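You operate a simulated robot arm through the tools that you are given. There is no shell and no other tool. Be economical: measure what you need, move in short steps, check, and stop when the job is done.

You are at the controls of a simulated two-armed robot. One attempt, no reset.

## Task
Fetch the blue carton from the fridge door to the bar centre.
Fine: Pass it to your other hand, so that the freed one shuts the fridge door before you carry it off. Leave the other carton. It ends upright; drop nothing, let nothing spoil. Never mind if the fridge shows a few degrees more afterwards; with the door shut that drops back. Set down upright: what you pick out. Where these are worked on the way, their far stop is far enough and under half their travel is too little: fridge door.
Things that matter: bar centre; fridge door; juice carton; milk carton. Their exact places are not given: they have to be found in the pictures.

Only the result counts: the job must be done as asked and must still hold three seconds after the hand-in. Knocking over, shifting, dropping, spilling or breaking anything else fails it.

## Robot
Two 6-joint arms with two-finger parallel grippers on one trunk, on a base that drives. Base frame: it is fixed to the floor where the robot stands at the start and does not move with it; the origin is under the middle of the robot, x ahead of it, y to its left, z up. Units: m, degrees, N and s.
The left shoulder is at the start at [0.06, 0.187, 1.222], the right one opposite. Places, roughly: bar centre [-1.2, 1.1, 0.9]; fridge door [0.7, -0.2, 0.6]. Payload 1.57 kg a hand.
Tool frame (each hand has its own): the origin (TCP) lies between the finger pads and is the grasp point; the fingertips stand 0.03 m ahead of it; z points along the fingers, y is the line along which they close. Largest opening 0.11 m; finger width 0.024, thickness 0.012; the body of the gripper, 0.048 by 0.112 m, starts 0.078 m behind the TCP.
Orientation is told as [roll, pitch, yaw] about the base's x, y, z axes, in that order, counted from this pose: with the fingers straight down and closing along the base's y, the tool's x points along the base's -x, its y along +y and its z along -z.

## Interface
- The arms move only by the tool step_arm. It takes "left_steps", "right_steps" or both (then of equal length, played together; a hand with none holds still); each is a list of rows, each an object (a shift or turn left out is 0, a gripper value left out holds the last) with "slide": the shift along the tool's x, y, z in m, a list of three; "rot": the turn, a rotation vector about the tool's x, y, z in rad, a list of three; "claw": the opening, from 0 (shut) to 1 (fully open). In form: [{"slide": [dx, dy, dz], "rot": [ax, ay, az], "claw": claw}, ...]. A call has 1 to 10 rows; each row is the pose to reach, as a shift and turn from the pose commanded when the call began, along the tool's axes at that moment. A row lasts 0.2 s, in which the tool goes at most 0.05 m and 8.6 degrees; a call with a longer step from one row to the next is refused whole, and so is a gripper value outside its range. Where a pose cannot be reached the arm comes as near as it can. A force on the tool above 40 N (or 10 N above the force at the start of the call, whichever is more), or a blocked arm, ends the call early, and 0.2 s more pass. Each finger travels about 0.153 m/s and halts on what it meets, pressing with about 27 N; the grip force reading is that of the motor and also rises with nothing between the fingers. The clock runs only during rows and for 0.2 s after the last one: add rows that repeat a pose to give the fingers time. It gives the time, the measured TCP pose, the force on the tool (base axes), the opening and the grip force at its end, in the units of the frame above (readings bear some noise), with the torque about the TCP (base axes, N m) and any sound that the robot's microphone picked up.
- Cameras (640 x 400 px; columns grow to the right, rows downward): "scene" is now at [0.0073, -0.0141, 1.7525]; the picture's right is [-0.21, -0.98, 0.00], its down [-0.82, 0.18, -0.54] and it looks along [0.53, -0.12, -0.84] (base axes); focal length 288 px, centre (320, 200). "left" rides on the left gripper at [0.07, -0.016, -0.141] in its tool frame; the picture's right is [0.23, 0.97, 0.00], its down [-0.85, 0.20, -0.48] and it looks along [-0.47, 0.11, 0.88] (tool axes); focal length 222 px, centre (320, 200). "right" rides on the right gripper at [0.07, 0.016, -0.141] in its tool frame; the picture's right is [-0.23, 0.97, 0.00], its down [-0.86, -0.20, -0.48] and it looks along [-0.47, -0.11, 0.88] (tool axes); focal length 222 px, centre (320, 200).
- grab_frame(camera): a new picture of that camera. No time passes.
- lift_body(by): slides the trunk up (or, below 0, down) by that many m; the arms and the scene camera ride with it, the base frame stays. It gives what a move gives, with no picture.
- drive_base(legs): drives the robot by 1 to 6 legs, each [ahead, left, turn to the left] in m, m and degrees, along the robot's own axes; the way and the turn of a leg run together, so that a leg with both is an arc; at most 1.5 m and 180 degrees a leg. The arms and the cameras ride along, it lands a little off, and it stops where it bumps. It gives what a move gives.
- head_to(pan, tilt): turns the head with the scene camera to pan (to the left, within 86 degrees either way) and tilt (down, from -29 to 69), counted from straight ahead of the robot. It gives what a move gives.
- probe_pixels(camera, pixels): for up to 12 pixels [column, row] of the newest picture of that camera ("zoom" is the newest enlarged one), the place [x, y, z] in the base frame of the surface seen there, good to about 0.003 m. No time passes.
- enlarge(camera, box): a new picture of the part [left, top, right, bottom] of that camera's present view, enlarged. No time passes.
- job_done(): hands the job in; it is judged then, once.

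Go step by step. Measure first, check grasps and placings, and put right what went wrong. The budget is 80 turns and 78 pictures, counting those below and the enlarged ones. Unless the task says otherwise, let go and move clear before handing in, and close with one line.

The tools are called after "Request:" as name(argument=value, ...) on one line, values as JSON. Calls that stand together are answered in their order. step_arm: Moves the arms, as the interface text tells. Its arguments: {"type":"object","properties":{"left_steps":{"type":"array"},"right_steps":{"type":"array"}},"required":[]} The other tools are called the same way: lift_body (by) slides the trunk up or down; drive_base (legs) drives the base; head_to (pan, tilt) turns the head that bears the scene camera; grab_frame (camera) takes a picture; probe_pixels (camera, pixels) gives the place of the surface under pixels of a picture; enlarge (camera, box) takes an enlarged picture of a part of a camera's view; job_done () hands the job in.

At the start:

```text
time: 0.0
left_position: [0.4406, 0.1582, 1.1192]
left_ee_rot: [0.0, -0.1, 0.1]
left_wrist_force: [-0.6, -0.3, 0.1]
left_ft_torque: [-0.01, -0.02, -0.03]
left_width: 0.11
left_grasp_force: 0.0
right_position: [0.4131, -0.2209, 1.1362]
right_ee_rot: [0.1, -0.1, 0.1]
right_wrist_force: [0.4, 0.2, -1.5]
right_ft_torque: [-0.04, -0.01, 0.02]
right_width: 0.1102
right_grasp_force: 0.0
trunk travel left (down, up): [-0.85, 0.14]
robot x, y, heading: [-0.0032, -0.0026, -0.0]
head pan, tilt: [-12.2, 57.1]
```

scene: 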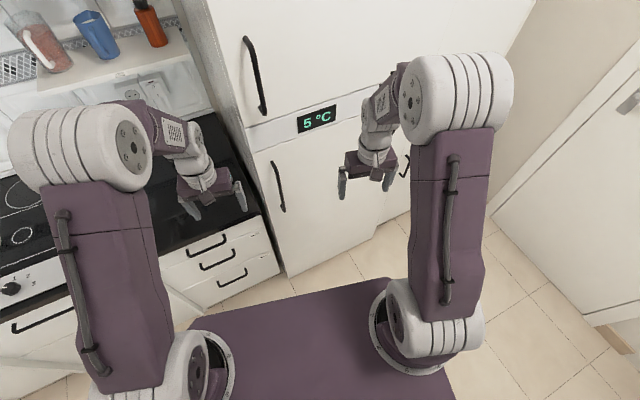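
right: 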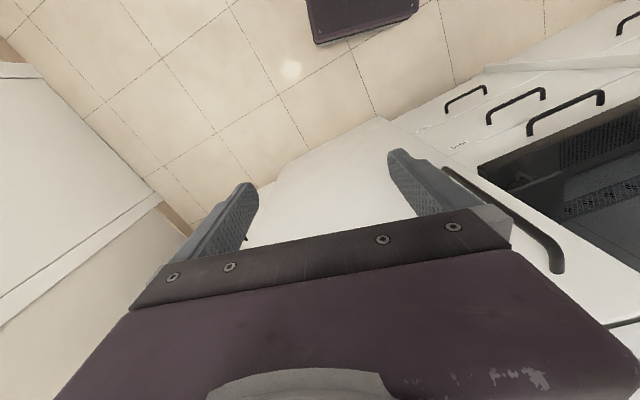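
left: 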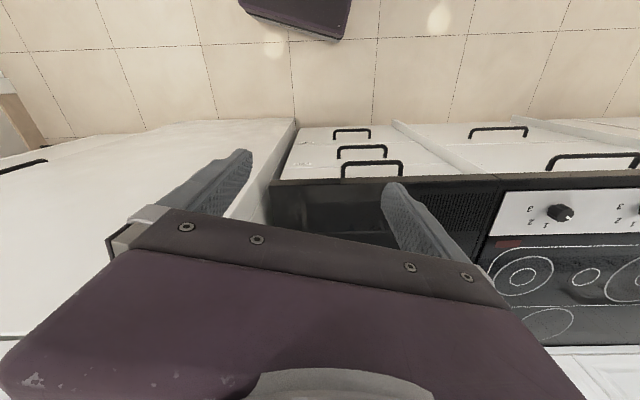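

The scene picture shows the fridge ahead, with an upper door handle near (255,75), a lower handle near (277,187), and another one near (405,165). I'll measure these and take a level look.

Request:
probe_pixels(camera="scene", pixels=[[246, 42], [262, 110], [272, 165], [283, 210], [404, 165], [250, 130], [318, 118], [290, 275], [350, 10], [500, 60], [370, 230], [430, 190]])

Request:
head_to(pan=-15, tilt=25)

Request:
grab_frame(camera="scene")

```text
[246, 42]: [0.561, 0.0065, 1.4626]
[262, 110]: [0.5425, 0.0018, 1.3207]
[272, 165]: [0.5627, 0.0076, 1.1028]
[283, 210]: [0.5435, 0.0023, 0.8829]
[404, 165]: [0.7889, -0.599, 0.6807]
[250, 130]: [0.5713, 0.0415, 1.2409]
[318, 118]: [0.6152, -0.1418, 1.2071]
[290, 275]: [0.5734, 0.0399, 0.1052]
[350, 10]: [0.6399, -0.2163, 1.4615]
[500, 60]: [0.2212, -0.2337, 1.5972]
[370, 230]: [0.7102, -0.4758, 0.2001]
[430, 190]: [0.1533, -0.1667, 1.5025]
```

```text
time: 1.0
left_position: [0.4412, 0.1576, 1.1188]
left_ee_rot: [0.0, 0.0, -0.1]
left_wrist_force: [0.2, -0.2, 1.2]
left_ft_torque: [-0.01, -0.02, 0.0]
left_width: 0.1101
left_grasp_force: 0.1
right_position: [0.4131, -0.2221, 1.1369]
right_ee_rot: [0.0, 0.1, -0.1]
right_wrist_force: [0.9, -1.1, 0.4]
right_ft_torque: [0.01, -0.01, 0.01]
right_width: 0.1101
right_grasp_force: 0.0
trunk travel left (down, up): [-0.85, 0.14]
robot x, y, heading: [0.001, -0.0015, -0.0]
head pan, tilt: [-15.0, 25.0]
```

```text
74 pictures are left
```

scene: 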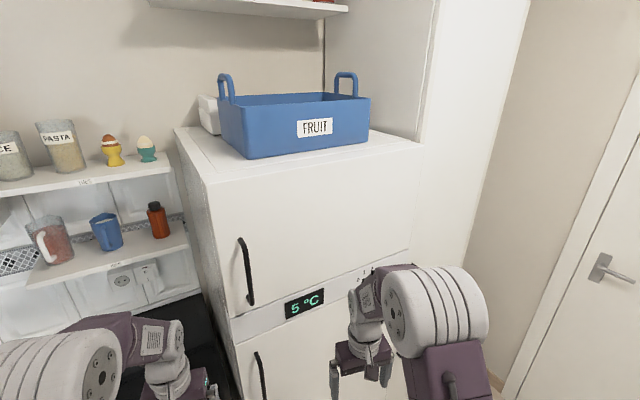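

The face of the fridge is turned about 14°. Its lower door handle is at about (0.55, 0.005, 0.88–1.10), and the hinge is on the right. I'll look lower, and also left and right, before moving.

Request:
drive_base(legs=[[-0.35, 0, 0]])

Request:
head_to(pan=-15, tilt=42)

Request:
grab_frame(camera="scene")

Request:
head_to(pan=86, tilt=25)

Request:
grab_frame(camera="scene")

```text
time: 3.2
left_position: [0.0921, 0.156, 1.1178]
left_ee_rot: [0.0, -0.1, -0.2]
left_wrist_force: [0.5, 0.8, -0.4]
left_ft_torque: [-0.01, 0.01, -0.03]
left_width: 0.1102
left_grasp_force: 0.1
right_position: [0.0617, -0.2223, 1.1374]
right_ee_rot: [0.1, 0.1, -0.1]
right_wrist_force: [0.0, -0.4, 0.4]
right_ft_torque: [-0.02, 0.02, 0.0]
right_width: 0.11
right_grasp_force: 0.1
trunk travel left (down, up): [-0.85, 0.14]
robot x, y, heading: [-0.3522, 0.0032, -0.2]
head pan, tilt: [-15.0, 25.0]
```

```text
time: 4.0
left_position: [0.0884, 0.1578, 1.1188]
left_ee_rot: [0.1, -0.1, -0.2]
left_wrist_force: [0.6, 0.3, 0.1]
left_ft_torque: [0.01, -0.02, -0.03]
left_width: 0.1099
left_grasp_force: 0.0
right_position: [0.0594, -0.223, 1.1371]
right_ee_rot: [0.1, 0.0, -0.2]
right_wrist_force: [0.0, -0.5, 0.2]
right_ft_torque: [0.02, -0.01, 0.01]
right_width: 0.11
right_grasp_force: 0.1
trunk travel left (down, up): [-0.85, 0.14]
robot x, y, heading: [-0.3493, -0.0023, -0.1]
head pan, tilt: [-15.0, 42.0]
```

```text
73 pictures are left
```

scene: 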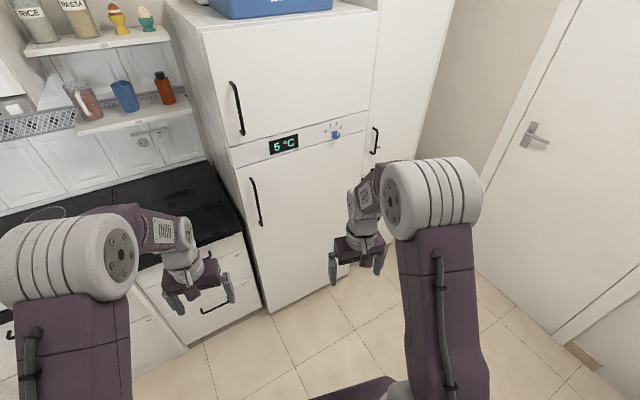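

```text
time: 5.8
left_position: [0.0916, 0.1575, 1.1188]
left_ee_rot: [0.0, 0.0, -0.1]
left_wrist_force: [-0.2, -0.1, 0.4]
left_ft_torque: [-0.01, 0.04, -0.02]
left_width: 0.1102
left_grasp_force: 0.0
right_position: [0.0604, -0.2232, 1.1353]
right_ee_rot: [-0.1, -0.1, -0.2]
right_wrist_force: [-0.7, 0.2, -0.1]
right_ft_torque: [0.02, 0.04, 0.0]
right_width: 0.1102
right_grasp_force: 0.0
trunk travel left (down, up): [-0.85, 0.14]
robot x, y, heading: [-0.3525, -0.0009, -0.5]
head pan, tilt: [85.9, 25.0]
```

```text
72 pictures are left
```

scene: 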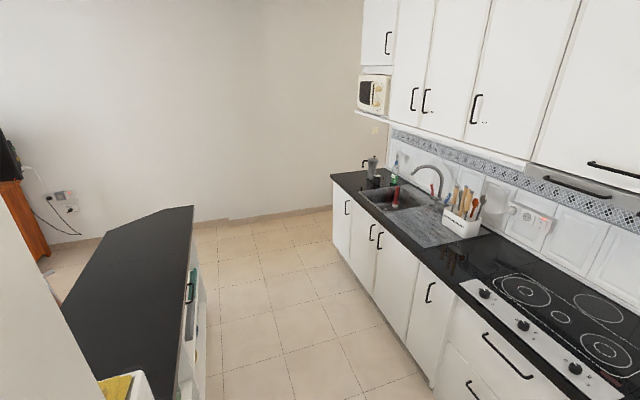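

The bar is the dark counter on the left of the second picture, (60–190, 210–390). I'll look back at the fridge and measure the lower door and handle more exactly.

Request:
head_to(pan=-12, tilt=42)

Request:
enlarge(camera="scene", box=[160, 80, 480, 330])

```text
time: 7.6
left_position: [0.0903, 0.1561, 1.1197]
left_ee_rot: [0.0, 0.1, -0.1]
left_wrist_force: [-0.3, 0.1, 0.5]
left_ft_torque: [0.0, -0.02, 0.02]
left_width: 0.1103
left_grasp_force: 0.2
right_position: [0.0615, -0.2219, 1.1363]
right_ee_rot: [0.0, 0.0, -0.3]
right_wrist_force: [0.1, 0.1, -0.5]
right_ft_torque: [0.06, 0.0, 0.05]
right_width: 0.1099
right_grasp_force: 0.1
trunk travel left (down, up): [-0.85, 0.14]
robot x, y, heading: [-0.3501, -0.002, -0.5]
head pan, tilt: [-12.0, 42.0]
```

```text
1.60 times, centred on (320, 205) of scene
```

zoom: 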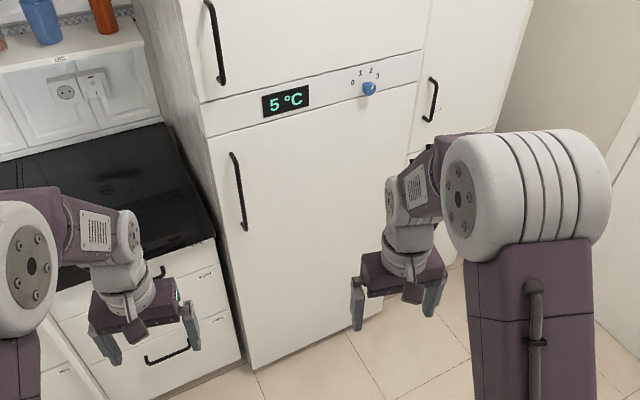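

Request:
probe_pixels(camera="zoom", pixels=[[233, 156], [238, 190], [244, 227], [212, 142], [412, 90], [253, 365], [230, 300], [375, 315], [405, 110], [428, 120], [300, 250], [245, 362]])

```text
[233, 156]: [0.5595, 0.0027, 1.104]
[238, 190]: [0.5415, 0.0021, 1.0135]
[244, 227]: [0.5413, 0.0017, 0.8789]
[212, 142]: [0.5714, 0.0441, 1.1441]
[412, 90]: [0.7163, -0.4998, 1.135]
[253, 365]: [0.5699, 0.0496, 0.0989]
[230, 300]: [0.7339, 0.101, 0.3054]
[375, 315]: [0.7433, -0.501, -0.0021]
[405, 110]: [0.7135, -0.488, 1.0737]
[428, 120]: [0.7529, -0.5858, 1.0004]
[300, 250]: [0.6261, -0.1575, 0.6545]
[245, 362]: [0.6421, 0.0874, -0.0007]
```

The door runs from (0.571, 0.05) to the hinge at about (0.716, −0.50). The bar is about 4 cm off the face at (0.541, 0.002). The right hand will open it, so I'll swing that tool up until it points forward.

Request:
step_arm(right_steps=[{"rot": [0, -0.148, 0]}, {"rot": [0, -0.296, 0]}, {"rot": [0, -0.444, 0]}, {"rot": [0, -0.592, 0]}, {"rot": [0, -0.74, 0]}, {"rot": [0, -0.888, 0]}, {"rot": [0, -1.036, 0]}, {"rot": [0, -1.184, 0]}, {"rot": [0, -1.332, 0]}, {"rot": [0, -1.48, 0]}])

Request:
grab_frame(camera="scene")

```text
time: 9.8
left_position: [0.0895, 0.157, 1.1202]
left_ee_rot: [-0.1, -0.1, -0.2]
left_wrist_force: [-0.7, 0.0, 0.6]
left_ft_torque: [-0.04, 0.02, 0.01]
left_width: 0.1099
left_grasp_force: 0.0
right_position: [0.152, -0.2327, 1.3408]
right_ee_rot: [-0.4, -79.4, -0.4]
right_wrist_force: [0.2, -0.4, -0.9]
right_ft_torque: [0.0, 0.03, -0.01]
right_width: 0.1101
right_grasp_force: 0.1
right hand out of reach, approached as far as the arm can: row 3, 5, 6, 7, 8, 9, 10
trunk travel left (down, up): [-0.85, 0.14]
robot x, y, heading: [-0.347, -0.0007, -0.3]
head pan, tilt: [-12.0, 42.0]
```

```text
70 pictures are left
```

scene: 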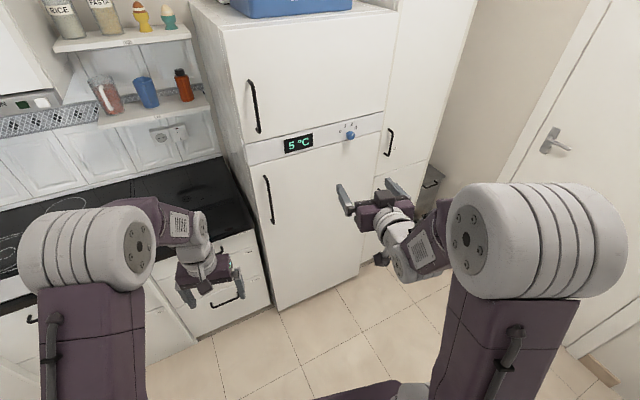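

The right tool now points almost straight forward, but it stopped short at z 1.34. I'll test how far it reaches forward and down.

Request:
step_arm(right_steps=[{"slide": [0, 0, 0.04], "rot": [0, -0.05, 0]}, {"slide": [0, 0, 0.08], "rot": [0, -0.09, 0]}, {"slide": [0, 0, 0.12], "rot": [0, -0.09, 0]}, {"slide": [0, 0, 0.16], "rot": [0, -0.09, 0]}])

```text
time: 10.8
left_position: [0.092, 0.156, 1.118]
left_ee_rot: [0.0, 0.1, -0.2]
left_wrist_force: [-0.9, -0.2, -0.6]
left_ft_torque: [0.0, 0.01, -0.02]
left_width: 0.1102
left_grasp_force: 0.2
right_position: [0.3114, -0.2367, 1.3095]
right_ee_rot: [-0.6, -84.4, -0.1]
right_wrist_force: [-0.1, 1.4, -0.7]
right_ft_torque: [0.0, -0.01, 0.02]
right_width: 0.11
right_grasp_force: 0.1
right hand out of reach, approached as far as the arm can: row 1, 2, 3
trunk travel left (down, up): [-0.85, 0.14]
robot x, y, heading: [-0.3498, 0.0043, -0.2]
head pan, tilt: [-12.0, 42.0]
```

With the arm stretched 0.66 m ahead it can point level. Next I'll lower the trunk 0.3 m to handle height, yaw the tool about 15° left, and turn the base 15° so it squares up to the door.

Request:
lift_body(by=-0.3)

Request:
step_arm(right_steps=[{"rot": [-0.08, -0.05, 0], "claw": 0.7}, {"rot": [-0.17, -0.09, 0], "claw": 0.7}, {"rot": [-0.26, -0.09, 0], "claw": 0.7}, {"rot": [-0.26, -0.09, 0], "claw": 0.7}])

Request:
drive_base(legs=[[0, 0, 15]])

Request:
grab_frame(camera="scene")

Request:
grab_frame(camera="right")

```text
time: 13.8
left_position: [0.0913, 0.1557, 0.8192]
left_ee_rot: [0.0, -0.1, -0.2]
left_wrist_force: [-0.1, -0.7, 0.9]
left_ft_torque: [0.03, -0.01, 0.02]
left_width: 0.11
left_grasp_force: 0.2
right_position: [0.3087, -0.2355, 1.0118]
right_ee_rot: [-0.8, -84.4, 0.2]
right_wrist_force: [-0.6, -0.6, -0.6]
right_ft_torque: [0.0, 0.01, 0.0]
right_width: 0.1099
right_grasp_force: 0.1
trunk travel left (down, up): [-0.55, 0.44]
robot x, y, heading: [-0.348, 0.0023, -0.1]
head pan, tilt: [-12.0, 42.0]
```

```text
time: 14.8
left_position: [0.0903, 0.1566, 0.8191]
left_ee_rot: [-0.1, 0.0, -0.2]
left_wrist_force: [-0.8, -0.5, -0.7]
left_ft_torque: [0.01, -0.04, 0.01]
left_width: 0.1099
left_grasp_force: 0.0
right_position: [0.3376, -0.2334, 1.0346]
right_ee_rot: [45.4, -89.0, -31.3]
right_wrist_force: [0.1, -0.3, 0.0]
right_ft_torque: [0.02, 0.03, 0.0]
right_width: 0.0771
right_grasp_force: 0.0
right hand out of reach, approached as far as the arm can: row 1, 2, 3, 4
trunk travel left (down, up): [-0.55, 0.44]
robot x, y, heading: [-0.3515, 0.0002, -0.1]
head pan, tilt: [-12.0, 42.0]
```

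```text
time: 16.1
left_position: [0.0342, 0.2655, 0.8195]
left_ee_rot: [0.1, 0.0, 14.9]
left_wrist_force: [1.2, 0.3, -0.6]
left_ft_torque: [0.03, -0.02, 0.03]
left_width: 0.1103
left_grasp_force: 0.1
right_position: [0.3736, -0.0456, 1.0349]
right_ee_rot: [45.6, -89.0, -16.5]
right_wrist_force: [-0.3, 0.9, 0.1]
right_ft_torque: [0.0, -0.01, -0.01]
right_width: 0.0767
right_grasp_force: 0.0
trunk travel left (down, up): [-0.55, 0.44]
robot x, y, heading: [-0.3516, 0.0032, 14.7]
head pan, tilt: [-12.0, 42.0]
```

```text
69 pictures are left
```

scene: 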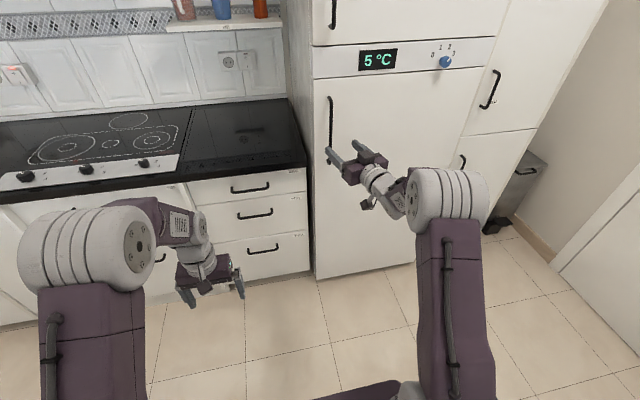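

```text
68 pictures are left
```

right: 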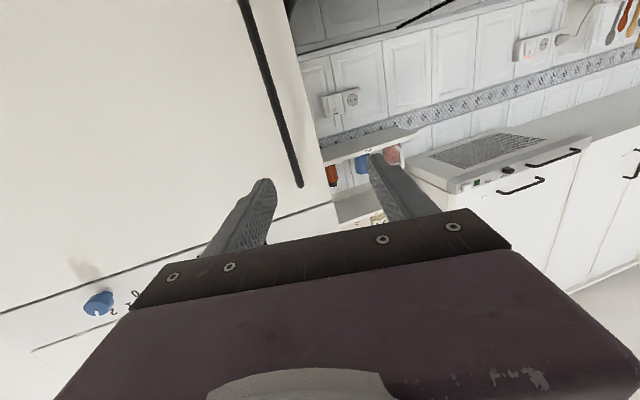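

The handle lies straight ahead between the open fingers; its lower end is at (300,185) in the right picture. The base has to go 0.16 m ahead.

Request:
drive_base(legs=[[0.157, 0.004, 0]])

Request:
grab_frame(camera="right")

Request:
enlarge(camera="scene", box=[240, 80, 440, 220])

```text
time: 17.5
left_position: [0.1857, 0.3106, 0.8189]
left_ee_rot: [0.0, 0.0, 14.9]
left_wrist_force: [-0.2, -0.7, -0.4]
left_ft_torque: [0.0, 0.05, 0.0]
left_width: 0.1102
left_grasp_force: 0.0
right_position: [0.527, -0.001, 1.0338]
right_ee_rot: [44.6, -89.0, -15.4]
right_wrist_force: [0.3, 0.7, 0.1]
right_ft_torque: [0.03, 0.01, -0.01]
right_width: 0.0771
right_grasp_force: 0.1
trunk travel left (down, up): [-0.55, 0.44]
robot x, y, heading: [-0.2027, 0.0437, 14.9]
head pan, tilt: [-12.0, 42.0]
```

```text
67 pictures are left
```

right: 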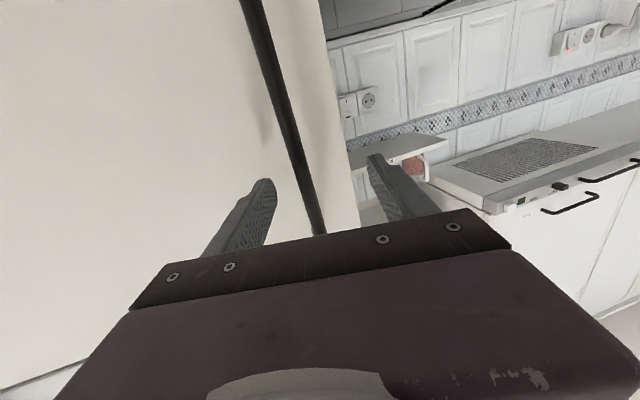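

```text
2.86 times, centred on (340, 150) of scene
```

zoom: 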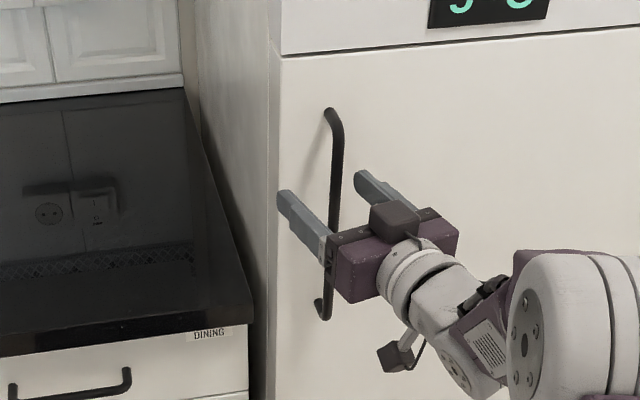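

The bar is between the fingers (zoom picture, around (335,215)). I'll close on it.

Request:
step_arm(right_steps=[{"claw": 0}, {"claw": 0}, {"claw": 0}, {"claw": 0}])

```text
time: 18.5
left_position: [0.1869, 0.3057, 0.8212]
left_ee_rot: [0.3, 0.0, 14.8]
left_wrist_force: [1.2, 1.0, -0.5]
left_ft_torque: [0.02, 0.0, 0.03]
left_width: 0.1101
left_grasp_force: 0.0
right_position: [0.5286, -0.013, 1.0336]
right_ee_rot: [64.5, -88.7, -36.0]
right_wrist_force: [13.5, -33.4, 3.3]
right_ft_torque: [-1.02, 0.32, -0.7]
right_width: 0.012
right_grasp_force: 29.0
trunk travel left (down, up): [-0.55, 0.44]
robot x, y, heading: [-0.2005, 0.0496, 14.6]
head pan, tilt: [-12.0, 42.0]
```

The grip is firm on the bar (opening 0.012). I'll start pulling with the base along the door's arc.

Request:
drive_base(legs=[[-0.0895, -0.018, 0]])

Request:
grab_frame(camera="scene")

```text
time: 19.6
left_position: [0.1061, 0.2665, 0.8196]
left_ee_rot: [0.4, 0.0, 14.8]
left_wrist_force: [-0.6, -0.3, -0.2]
left_ft_torque: [0.05, -0.04, -0.02]
left_width: 0.11
left_grasp_force: 0.1
right_position: [0.4456, -0.0492, 1.0332]
right_ee_rot: [62.1, -88.8, -33.2]
right_wrist_force: [12.6, -24.2, -1.1]
right_ft_torque: [-0.22, -1.08, -0.38]
right_width: 0.0122
right_grasp_force: 29.6
trunk travel left (down, up): [-0.55, 0.44]
robot x, y, heading: [-0.2799, 0.0043, 14.7]
head pan, tilt: [-12.0, 42.0]
```

```text
65 pictures are left
```

scene: 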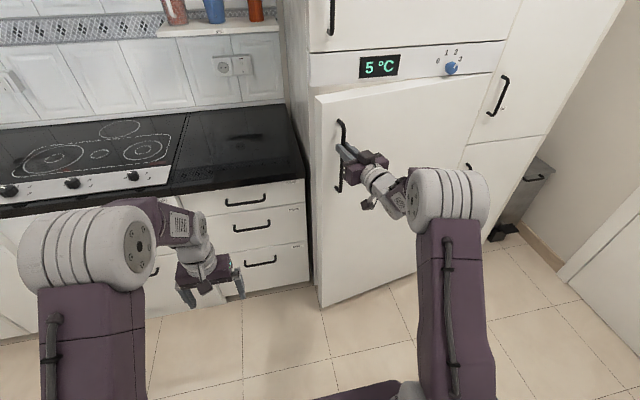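

The door is swinging open. I'll continue along the arc.

Request:
drive_base(legs=[[-0.084, -0.036, 0], [-0.078, -0.05, 0]])

Request:
grab_frame(camera="scene")

```text
time: 21.1
left_position: [0.0286, 0.2044, 0.8185]
left_ee_rot: [0.0, 0.0, 14.5]
left_wrist_force: [-0.1, 0.2, -0.5]
left_ft_torque: [0.04, 0.0, -0.03]
left_width: 0.1097
left_grasp_force: 0.1
right_position: [0.3645, -0.1052, 1.0337]
right_ee_rot: [30.6, -89.2, -1.0]
right_wrist_force: [-5.4, 4.5, -6.7]
right_ft_torque: [-0.53, -0.61, 0.28]
right_width: 0.0118
right_grasp_force: 29.7
trunk travel left (down, up): [-0.55, 0.44]
robot x, y, heading: [-0.363, -0.0579, 14.4]
head pan, tilt: [-12.0, 42.0]
stopped in leg 2: the robot was blocked; the commanded pose is now the measured one
```

```text
64 pictures are left
```

scene: 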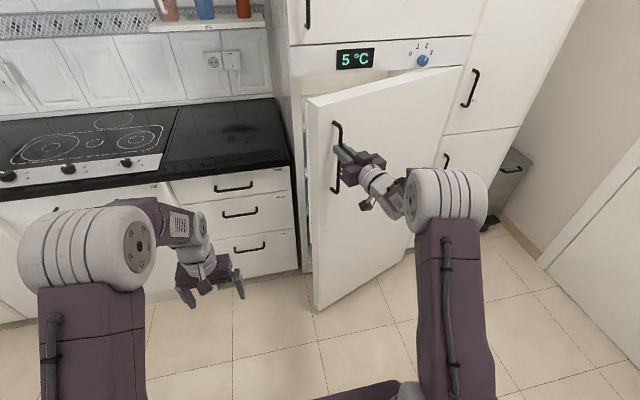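

The base was blocked in leg 2, at x = −0.363. I'll look to both sides and down to see whether furniture is close behind.

Request:
head_to(pan=86, tilt=50)

Request:
grab_frame(camera="scene")

Request:
probe_pixels(camera="scene", pixels=[[20, 100], [100, 100], [60, 200], [20, 300], [100, 300], [200, 300], [20, 380], [150, 200], [320, 380], [200, 380], [120, 20], [60, 20]])

Request:
head_to(pan=-86, tilt=50)

Request:
grab_frame(camera="scene")

Request:
probe_pixels(camera="scene", pixels=[[600, 100], [540, 100], [580, 200], [620, 300], [540, 300], [440, 300], [620, 380], [490, 200], [320, 380], [440, 380], [520, 20], [580, 20]])

```text
time: 22.8
left_position: [0.0288, 0.2049, 0.8175]
left_ee_rot: [-0.1, 0.1, 14.6]
left_wrist_force: [-0.7, 0.1, 1.0]
left_ft_torque: [0.01, 0.02, -0.03]
left_width: 0.1102
left_grasp_force: 0.1
right_position: [0.3648, -0.105, 1.033]
right_ee_rot: [31.5, -89.0, -2.0]
right_wrist_force: [-10.0, 11.6, -13.2]
right_ft_torque: [-0.63, -0.12, 0.24]
right_width: 0.0118
right_grasp_force: 29.8
trunk travel left (down, up): [-0.55, 0.44]
robot x, y, heading: [-0.3624, -0.0628, 14.7]
head pan, tilt: [85.9, 50.0]
```

```text
63 pictures are left
```

scene: 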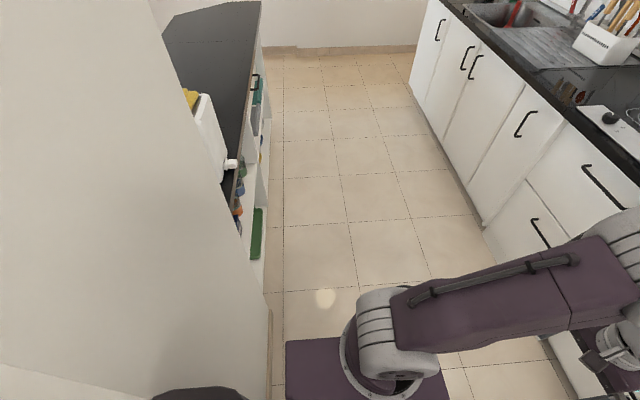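

```text
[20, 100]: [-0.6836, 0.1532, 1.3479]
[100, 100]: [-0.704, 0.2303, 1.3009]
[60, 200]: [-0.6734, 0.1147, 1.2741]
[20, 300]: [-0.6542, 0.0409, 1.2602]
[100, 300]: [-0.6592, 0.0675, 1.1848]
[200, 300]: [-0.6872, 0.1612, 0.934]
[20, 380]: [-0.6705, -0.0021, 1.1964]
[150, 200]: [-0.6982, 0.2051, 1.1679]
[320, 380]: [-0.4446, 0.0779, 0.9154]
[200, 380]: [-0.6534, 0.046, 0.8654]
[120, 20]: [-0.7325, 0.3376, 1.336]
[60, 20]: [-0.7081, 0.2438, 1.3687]
```

```text
time: 25.4
left_position: [0.0275, 0.2048, 0.8176]
left_ee_rot: [-0.1, 0.1, 14.5]
left_wrist_force: [0.5, -0.7, 0.1]
left_ft_torque: [-0.01, 0.02, -0.02]
left_width: 0.1099
left_grasp_force: 0.2
right_position: [0.3649, -0.1058, 1.0329]
right_ee_rot: [29.2, -89.1, 0.3]
right_wrist_force: [-10.8, 12.6, -17.0]
right_ft_torque: [-0.67, -0.02, 0.22]
right_width: 0.0117
right_grasp_force: 29.0
trunk travel left (down, up): [-0.55, 0.44]
robot x, y, heading: [-0.3648, -0.0579, 14.8]
head pan, tilt: [-85.9, 50.0]
```

```text
62 pictures are left
```

scene: 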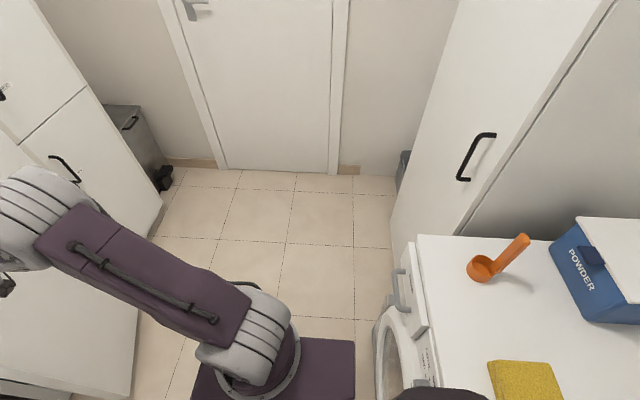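

```text
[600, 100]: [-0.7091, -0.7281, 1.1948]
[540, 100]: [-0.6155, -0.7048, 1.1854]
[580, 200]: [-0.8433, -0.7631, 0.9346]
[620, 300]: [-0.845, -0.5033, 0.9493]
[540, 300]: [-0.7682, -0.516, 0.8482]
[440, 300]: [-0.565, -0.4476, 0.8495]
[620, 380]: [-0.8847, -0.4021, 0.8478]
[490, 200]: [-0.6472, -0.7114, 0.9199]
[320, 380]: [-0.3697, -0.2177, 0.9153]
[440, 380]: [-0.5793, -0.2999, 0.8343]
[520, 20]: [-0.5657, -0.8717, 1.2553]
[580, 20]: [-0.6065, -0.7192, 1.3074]
```

There is a washing machine close behind on the right (front at about x −0.55) and a wall behind on the left (x −0.66). The base backed into one of these. I'll measure the base footprint and the washer's front.

Request:
probe_pixels(camera="scene", pixels=[[352, 345], [352, 390], [300, 342], [215, 375], [418, 240], [400, 270], [378, 340], [425, 350], [405, 265], [370, 340], [136, 390], [395, 180]])

Request:
head_to(pan=-30, tilt=69)

Request:
grab_frame(camera="scene")

```text
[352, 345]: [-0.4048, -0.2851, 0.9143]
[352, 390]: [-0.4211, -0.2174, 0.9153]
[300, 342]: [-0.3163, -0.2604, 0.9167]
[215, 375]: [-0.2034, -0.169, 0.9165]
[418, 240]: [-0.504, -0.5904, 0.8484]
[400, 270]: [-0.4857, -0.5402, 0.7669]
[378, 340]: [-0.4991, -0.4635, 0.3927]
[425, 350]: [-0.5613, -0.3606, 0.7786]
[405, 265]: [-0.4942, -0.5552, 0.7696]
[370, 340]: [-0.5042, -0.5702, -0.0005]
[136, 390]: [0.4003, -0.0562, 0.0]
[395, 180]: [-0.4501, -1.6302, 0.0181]
```

```text
time: 26.7
left_position: [0.0292, 0.2048, 0.8181]
left_ee_rot: [-0.1, 0.1, 14.5]
left_wrist_force: [0.8, -0.6, 0.6]
left_ft_torque: [0.0, 0.0, 0.01]
left_width: 0.1101
left_grasp_force: 0.1
right_position: [0.3652, -0.1063, 1.0335]
right_ee_rot: [29.1, -89.0, 0.3]
right_wrist_force: [-10.2, 12.9, -15.0]
right_ft_torque: [-0.66, 0.0, 0.27]
right_width: 0.0117
right_grasp_force: 28.9
trunk travel left (down, up): [-0.55, 0.44]
robot x, y, heading: [-0.3569, -0.0601, 14.4]
head pan, tilt: [-30.0, 68.8]
```

```text
61 pictures are left
```

scene: 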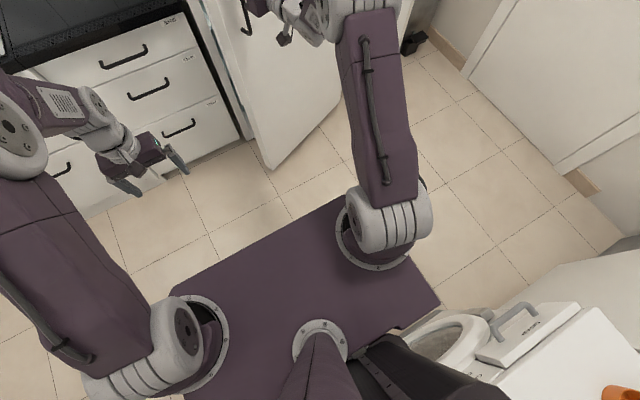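

Request:
probe_pixels(camera="scene", pixels=[[334, 197], [436, 302], [175, 290], [400, 325], [380, 345], [490, 315], [530, 320], [268, 165], [470, 395], [250, 395]])

```text
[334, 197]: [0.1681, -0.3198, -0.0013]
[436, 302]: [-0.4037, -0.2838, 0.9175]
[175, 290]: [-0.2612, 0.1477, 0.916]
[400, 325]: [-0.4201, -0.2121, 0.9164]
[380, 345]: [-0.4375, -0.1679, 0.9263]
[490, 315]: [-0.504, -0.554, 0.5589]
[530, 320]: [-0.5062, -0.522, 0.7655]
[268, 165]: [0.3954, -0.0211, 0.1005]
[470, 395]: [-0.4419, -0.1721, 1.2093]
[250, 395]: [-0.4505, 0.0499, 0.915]
```

The door is about 20° open, and the washer keeps me from backing further. I'll release the bar and retract, then push the door on from its inner rim with the hand pointing down.

Request:
step_arm(right_steps=[{"claw": 0.6}, {"claw": 0.6}, {"slide": [0, 0, -0.03], "claw": 0.6}, {"slide": [0, 0, -0.06], "claw": 0.6}, {"slide": [0, 0, -0.09], "claw": 0.6}])

Request:
drive_base(legs=[[0.03, 0.2, 0]])

Request:
head_to(pan=-20, tilt=45)

Request:
grab_frame(camera="scene")

```text
time: 27.9
left_position: [0.0294, 0.2038, 0.8182]
left_ee_rot: [0.1, 0.0, 14.6]
left_wrist_force: [-0.3, 0.3, -0.2]
left_ft_torque: [0.01, 0.02, -0.01]
left_width: 0.1097
left_grasp_force: 0.0
right_position: [0.32, -0.1349, 1.0747]
right_ee_rot: [16.2, -88.0, 12.8]
right_wrist_force: [-0.5, -0.9, 0.4]
right_ft_torque: [0.0, 0.01, 0.0]
right_width: 0.066
right_grasp_force: 0.0
right hand out of reach, approached as far as the arm can: row 3, 4, 5
trunk travel left (down, up): [-0.55, 0.44]
robot x, y, heading: [-0.3573, -0.0589, 14.4]
head pan, tilt: [-30.0, 68.8]
```

```text
time: 29.5
left_position: [0.0083, 0.4038, 0.8199]
left_ee_rot: [0.0, 0.1, 14.3]
left_wrist_force: [0.3, -0.1, 0.3]
left_ft_torque: [-0.03, -0.02, -0.01]
left_width: 0.1101
left_grasp_force: 0.1
right_position: [0.3, 0.0667, 1.0743]
right_ee_rot: [15.5, -88.0, 13.5]
right_wrist_force: [1.2, 0.6, 0.3]
right_ft_torque: [-0.01, 0.03, 0.02]
right_width: 0.066
right_grasp_force: 0.0
trunk travel left (down, up): [-0.55, 0.44]
robot x, y, heading: [-0.3774, 0.1406, 14.2]
head pan, tilt: [-30.0, 68.8]
```

```text
time: 30.4
left_position: [0.0087, 0.4023, 0.8191]
left_ee_rot: [0.1, 0.0, 14.3]
left_wrist_force: [0.0, -0.1, 0.6]
left_ft_torque: [0.0, 0.02, 0.0]
left_width: 0.1098
left_grasp_force: 0.0
right_position: [0.2992, 0.0665, 1.0734]
right_ee_rot: [16.5, -88.0, 12.3]
right_wrist_force: [0.1, 0.4, 0.8]
right_ft_torque: [-0.01, -0.03, -0.01]
right_width: 0.0662
right_grasp_force: 0.0
trunk travel left (down, up): [-0.55, 0.44]
robot x, y, heading: [-0.3798, 0.1428, 14.2]
head pan, tilt: [-20.0, 45.0]
```

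```text
60 pictures are left
```

scene: 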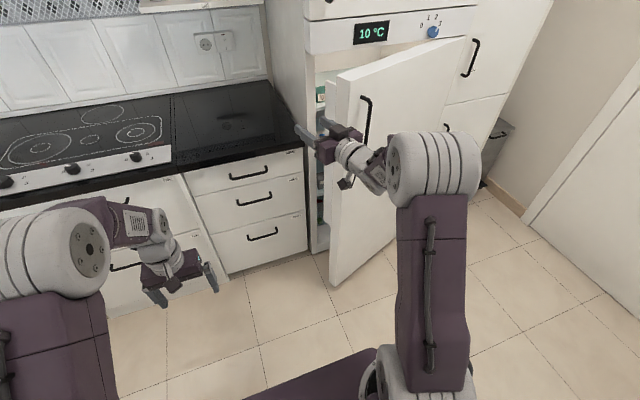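

The door stayed ajar at about 20°, and the hand is just left of its edge. The display already reads 10 °C, so I'll be quick: I'll close the fingers, drive the hand into the gap, then sweep right by turning.

Request:
step_arm(right_steps=[{"claw": 0}, {"claw": 0}])

Request:
drive_base(legs=[[0.16, -0.02, 0], [0, -0.04, -12]])

Request:
grab_frame(camera="scene")

```text
time: 31.0
left_position: [0.0088, 0.4024, 0.8198]
left_ee_rot: [0.0, 0.0, 14.3]
left_wrist_force: [-0.7, -0.7, -0.3]
left_ft_torque: [0.01, -0.02, -0.02]
left_width: 0.1099
left_grasp_force: 0.2
right_position: [0.2992, 0.0671, 1.0731]
right_ee_rot: [16.4, -88.0, 12.5]
right_wrist_force: [-0.4, -0.8, 0.9]
right_ft_torque: [0.0, 0.0, 0.02]
right_width: 0.0001
right_grasp_force: 21.7
trunk travel left (down, up): [-0.55, 0.44]
robot x, y, heading: [-0.3761, 0.1443, 14.5]
head pan, tilt: [-20.0, 45.0]
```

```text
time: 32.8
left_position: [0.1765, 0.4107, 0.8181]
left_ee_rot: [-0.1, -0.1, 12.9]
left_wrist_force: [0.0, -0.4, -0.2]
left_ft_torque: [0.03, -0.03, 0.01]
left_width: 0.1096
left_grasp_force: 0.0
right_position: [0.4552, 0.0761, 1.0748]
right_ee_rot: [-1.7, -87.9, 30.5]
right_wrist_force: [-7.6, 13.7, 4.0]
right_ft_torque: [-0.58, -0.14, -1.24]
right_width: 0.0001
right_grasp_force: 21.4
trunk travel left (down, up): [-0.55, 0.44]
robot x, y, heading: [-0.2153, 0.1575, 12.8]
head pan, tilt: [-20.0, 45.0]
stopped in leg 2: the force on the tool passed its limit at 62 N (the readings are from after the stop); the commanded pose is now the measured one
```

```text
59 pictures are left
```

scene: 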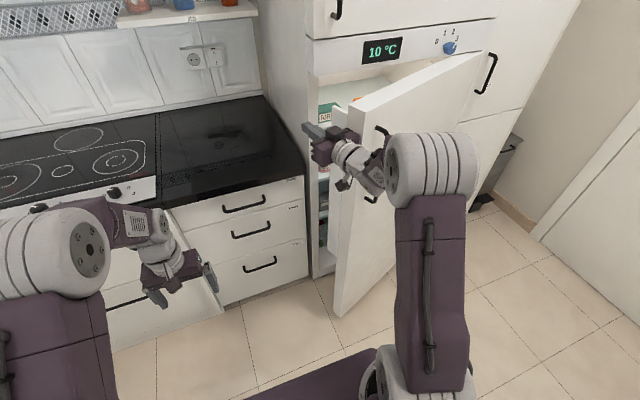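

The gripper body caught the door's end face, with 62 N on the tool. I'll back off left, yaw the tool right so the fingers hook behind the edge, and try again.

Request:
drive_base(legs=[[0, 0.04, 0]])

Request:
step_arm(right_steps=[{"rot": [0.14, 0, 0]}, {"rot": [0.28, 0, 0]}, {"rot": [0.42, 0, 0]}, {"rot": [0.56, 0, 0]}, {"rot": [0.7, 0, 0]}, {"rot": [0.84, 0, 0]}, {"rot": [0.98, 0, 0]}])

Request:
enlarge(camera="scene", box=[260, 50, 520, 212])

```text
time: 33.7
left_position: [0.1719, 0.4469, 0.818]
left_ee_rot: [0.0, 0.0, 12.7]
left_wrist_force: [-0.7, 1.0, -0.1]
left_ft_torque: [-0.01, 0.03, -0.02]
left_width: 0.1102
left_grasp_force: 0.1
right_position: [0.45, 0.1094, 1.0711]
right_ee_rot: [6.5, -87.7, 22.0]
right_wrist_force: [0.3, 0.1, 0.2]
right_ft_torque: [-0.03, 0.0, -0.04]
right_width: 0.0004
right_grasp_force: 21.1
trunk travel left (down, up): [-0.55, 0.44]
robot x, y, heading: [-0.2265, 0.1938, 12.7]
head pan, tilt: [-20.0, 45.0]
```

```text
time: 35.3
left_position: [0.1703, 0.4466, 0.818]
left_ee_rot: [0.0, 0.2, 12.7]
left_wrist_force: [0.9, -0.1, 0.4]
left_ft_torque: [0.01, -0.03, -0.02]
left_width: 0.1096
left_grasp_force: 0.0
right_position: [0.4906, 0.083, 1.0981]
right_ee_rot: [-28.9, -86.5, 2.6]
right_wrist_force: [1.2, 0.4, -0.4]
right_ft_torque: [0.0, 0.01, 0.0]
right_width: 0.0
right_grasp_force: 21.0
right hand out of reach, approached as far as the arm can: row 6, 7
trunk travel left (down, up): [-0.55, 0.44]
robot x, y, heading: [-0.2254, 0.1947, 12.8]
head pan, tilt: [-20.0, 45.0]
```

```text
2.46 times, centred on (390, 131) of scene
```

zoom: 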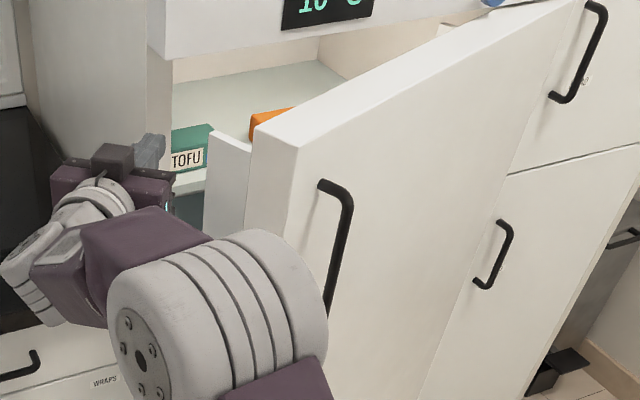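

The hand now points about −26°, just left of the door edge, and the orange carton is visible in the door rack at zoom (265,122). I'll probe the edge corner to place the fingers behind it.

Request:
probe_pixels(camera="zoom", pixels=[[252, 135], [295, 150], [250, 200], [212, 135], [265, 118], [230, 180], [190, 150], [150, 145], [160, 60]])

```text
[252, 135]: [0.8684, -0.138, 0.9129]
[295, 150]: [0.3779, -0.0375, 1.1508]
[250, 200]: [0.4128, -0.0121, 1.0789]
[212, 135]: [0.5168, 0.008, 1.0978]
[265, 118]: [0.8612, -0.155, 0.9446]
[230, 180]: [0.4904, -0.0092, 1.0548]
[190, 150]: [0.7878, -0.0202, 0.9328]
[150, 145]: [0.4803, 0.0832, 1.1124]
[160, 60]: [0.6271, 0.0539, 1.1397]
```

The rack's side panel ends at (0.517, 0.008). The fingers will contact that corner and sweep it right and back.

Request:
drive_base(legs=[[0.035, -0.035, 0], [-0.02, -0.05, -4], [-0.05, -0.05, -6], [-0.05, -0.05, -8]])

Request:
grab_frame(camera="scene")

```text
time: 36.7
left_position: [0.2145, 0.3792, 0.8191]
left_ee_rot: [0.0, -0.1, 10.7]
left_wrist_force: [-1.1, -0.1, 0.4]
left_ft_torque: [0.02, -0.01, 0.01]
left_width: 0.11
left_grasp_force: 0.1
right_position: [0.5228, 0.0151, 1.0994]
right_ee_rot: [-30.0, -86.5, 3.2]
right_wrist_force: [-0.4, 0.5, 1.3]
right_ft_torque: [0.05, 0.0, 0.07]
right_width: 0.0
right_grasp_force: 21.2
trunk travel left (down, up): [-0.55, 0.44]
robot x, y, heading: [-0.1893, 0.1421, 10.6]
head pan, tilt: [-20.0, 45.0]
stopped in leg 2: the force on the tool passed its limit at 80 N (the readings are from after the stop); the commanded pose is now the measured one
```

```text
57 pictures are left
```

scene: 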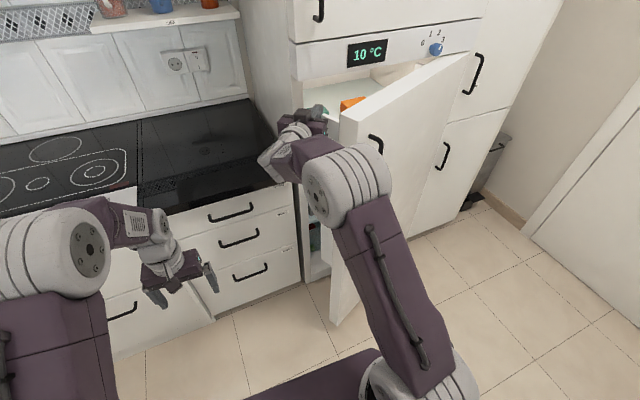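

Request:
enlarge(camera="scene", box=[250, 60, 450, 200])

Request:
grab_frame(camera="right")

```text
2.86 times, centred on (350, 130) of scene
```

zoom: 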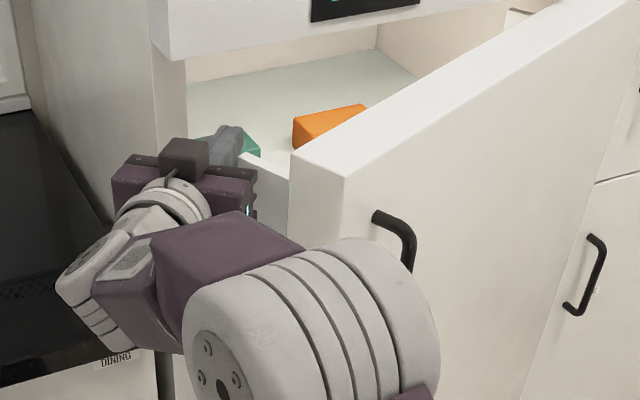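

```text
55 pictures are left
```

right: 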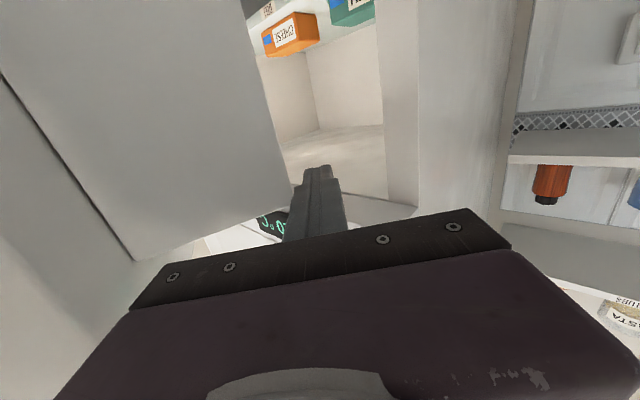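

The right camera shows the fingers just past the rack panel's end, at (295,195), with the gripper body against the panel. I'll turn the base about the fingertips so the fingers hook behind it.

Request:
drive_base(legs=[[0.055, 0.119, -10], [0.049, 0.118, -10]])

Request:
grab_frame(camera="right")

```text
time: 38.8
left_position: [0.3732, 0.4626, 0.8181]
left_ee_rot: [0.1, 0.0, -9.4]
left_wrist_force: [0.0, 0.7, -1.4]
left_ft_torque: [-0.06, 0.03, 0.0]
left_width: 0.11
left_grasp_force: 0.1
right_position: [0.5376, 0.0158, 1.0983]
right_ee_rot: [-30.2, -86.5, -16.6]
right_wrist_force: [0.4, -0.6, 0.6]
right_ft_torque: [-0.01, 0.0, -0.03]
right_width: 0.0
right_grasp_force: 21.4
trunk travel left (down, up): [-0.55, 0.44]
robot x, y, heading: [-0.0896, 0.3798, -9.4]
head pan, tilt: [-20.0, 45.0]
```

```text
54 pictures are left
```

right: 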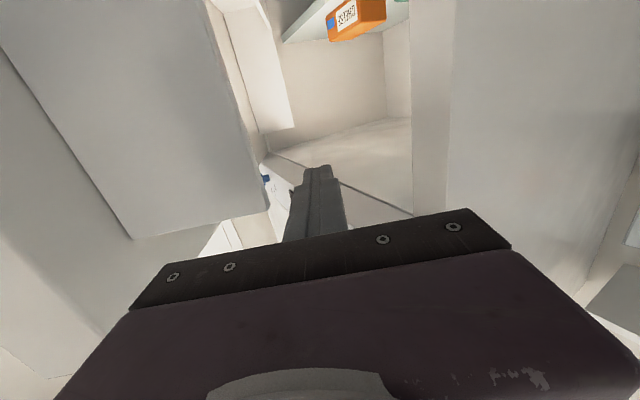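

The fingers are now behind the rack panel. I'll pull the door open along its arc with a combined drive and turn.

Request:
drive_base(legs=[[-0.063, -0.017, -3.1], [-0.05, -0.034, -3.1], [-0.032, -0.046, -3.1], [-0.012, -0.055, -3.1], [0.011, -0.055, -3.2]])

Request:
grab_frame(camera="scene")

```text
time: 42.0
left_position: [0.1707, 0.1738, 0.8197]
left_ee_rot: [0.1, 0.1, -24.9]
left_wrist_force: [-0.1, -0.4, -0.1]
left_ft_torque: [0.07, 0.02, -0.03]
left_width: 0.1099
left_grasp_force: 0.1
right_position: [0.2092, -0.3006, 1.0979]
right_ee_rot: [-28.2, -86.4, -34.0]
right_wrist_force: [0.0, -0.5, -0.2]
right_ft_torque: [0.0, -0.02, 0.04]
right_width: 0.0001
right_grasp_force: 21.7
trunk travel left (down, up): [-0.55, 0.44]
robot x, y, heading: [-0.2945, 0.2183, -24.9]
head pan, tilt: [-20.0, 45.0]
```

```text
53 pictures are left
```

scene: 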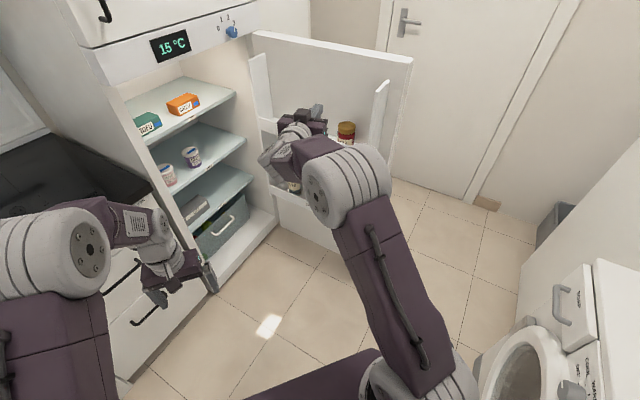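

The door is wide open, but the display reads 15 °C. I'll look at the door racks with the right camera and an enlarged view.

Request:
grab_frame(camera="right")

Request:
enlarge(camera="scene", box=[230, 20, 430, 220])

```text
52 pictures are left
```

right: 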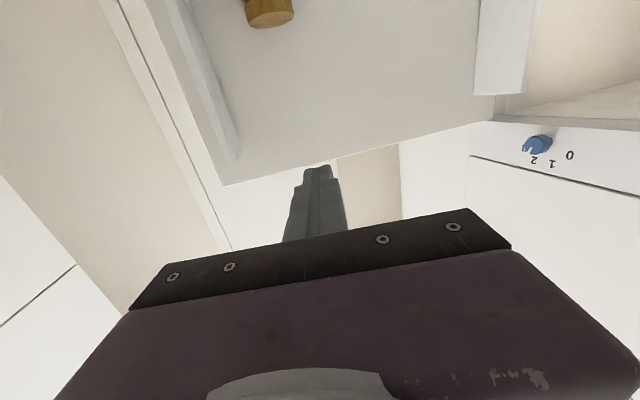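

```text
2.00 times, centred on (330, 120) of scene
```

zoom: 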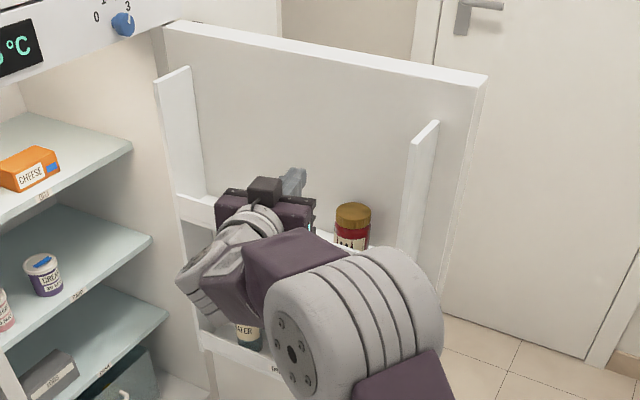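

The arm hides the lower racks. I'll slide the base left and swing the right tool back to pointing down, close to the body, then look.

Request:
drive_base(legs=[[0, 0.2, 0]])

Request:
step_arm(right_steps=[{"slide": [0.02, 0, -0.02], "rot": [0, 0.145, 0], "claw": 1}, {"slide": [0.04, 0, -0.04], "rot": [0, 0.29, 0], "claw": 1}, {"slide": [0.06, 0, -0.06], "rot": [0, 0.435, 0], "claw": 1}, {"slide": [0.08, 0, -0.08], "rot": [0, 0.58, 0], "claw": 1}, {"slide": [0.1, 0, -0.1], "rot": [0, 0.725, 0], "claw": 1}, {"slide": [0.12, 0, -0.12], "rot": [0, 0.87, 0], "claw": 1}, {"slide": [0.14, 0, -0.14], "rot": [0, 1.015, 0], "claw": 1}, {"slide": [0.16, 0, -0.16], "rot": [0, 1.16, 0], "claw": 1}, {"slide": [0.18, 0, -0.18], "rot": [0, 1.305, 0], "claw": 1}, {"slide": [0.2, 0, -0.2], "rot": [0, 1.45, 0], "claw": 1}])

Request:
grab_frame(camera="scene")

```text
time: 43.6
left_position: [0.2544, 0.3549, 0.8187]
left_ee_rot: [0.0, -0.1, -24.9]
left_wrist_force: [0.2, 0.1, 1.3]
left_ft_torque: [-0.02, 0.02, -0.01]
left_width: 0.1098
left_grasp_force: 0.0
right_position: [0.2917, -0.1181, 1.0985]
right_ee_rot: [-30.5, -86.4, -31.8]
right_wrist_force: [0.5, 0.1, -0.6]
right_ft_torque: [-0.03, 0.0, 0.0]
right_width: 0.0
right_grasp_force: 21.7
trunk travel left (down, up): [-0.55, 0.44]
robot x, y, heading: [-0.2119, 0.3977, -25.0]
head pan, tilt: [-20.0, 45.0]
```

```text
time: 45.8
left_position: [0.2543, 0.3567, 0.8192]
left_ee_rot: [0.0, 0.1, -24.8]
left_wrist_force: [-0.5, -0.2, 0.5]
left_ft_torque: [-0.03, -0.03, 0.0]
left_width: 0.1099
left_grasp_force: 0.2
right_position: [0.1877, 0.0563, 0.9112]
right_ee_rot: [-3.8, -14.0, -61.7]
right_wrist_force: [-0.1, 1.4, -0.1]
right_ft_torque: [-0.01, -0.01, 0.02]
right_width: 0.1101
right_grasp_force: 0.1
right hand out of reach, approached as far as the arm can: row 9, 10
trunk travel left (down, up): [-0.55, 0.44]
robot x, y, heading: [-0.2108, 0.4, -24.9]
head pan, tilt: [-20.0, 45.0]
```

```text
50 pictures are left
```

scene: 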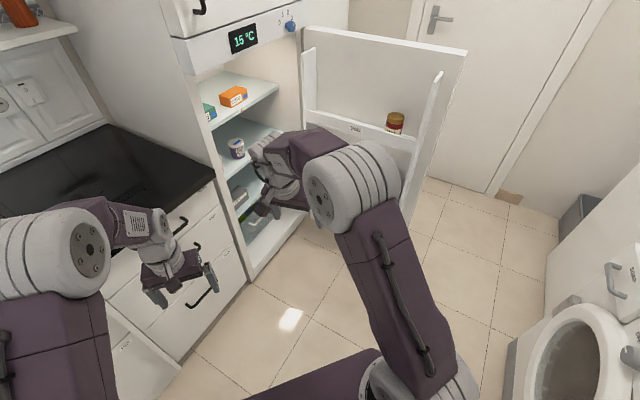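

Request:
grab_frame(camera="right")

Request:
enlarge(camera="scene", box=[280, 20, 480, 220])

```text
49 pictures are left
```

right: 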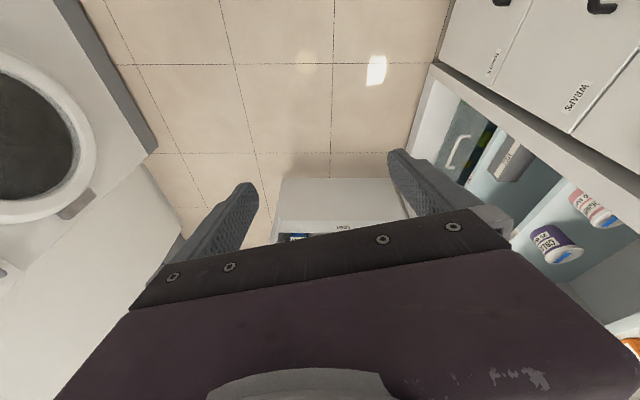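

```text
2.00 times, centred on (380, 120) of scene
```

zoom: 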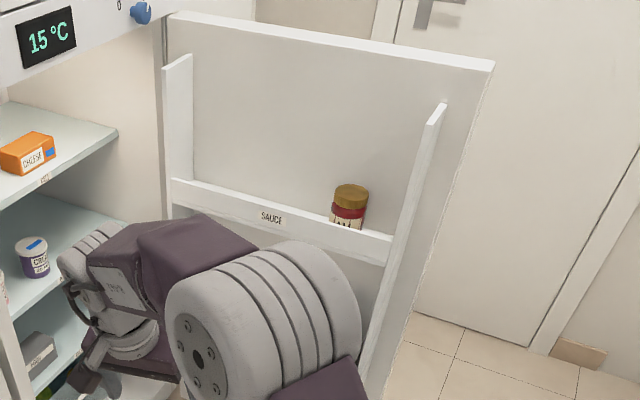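

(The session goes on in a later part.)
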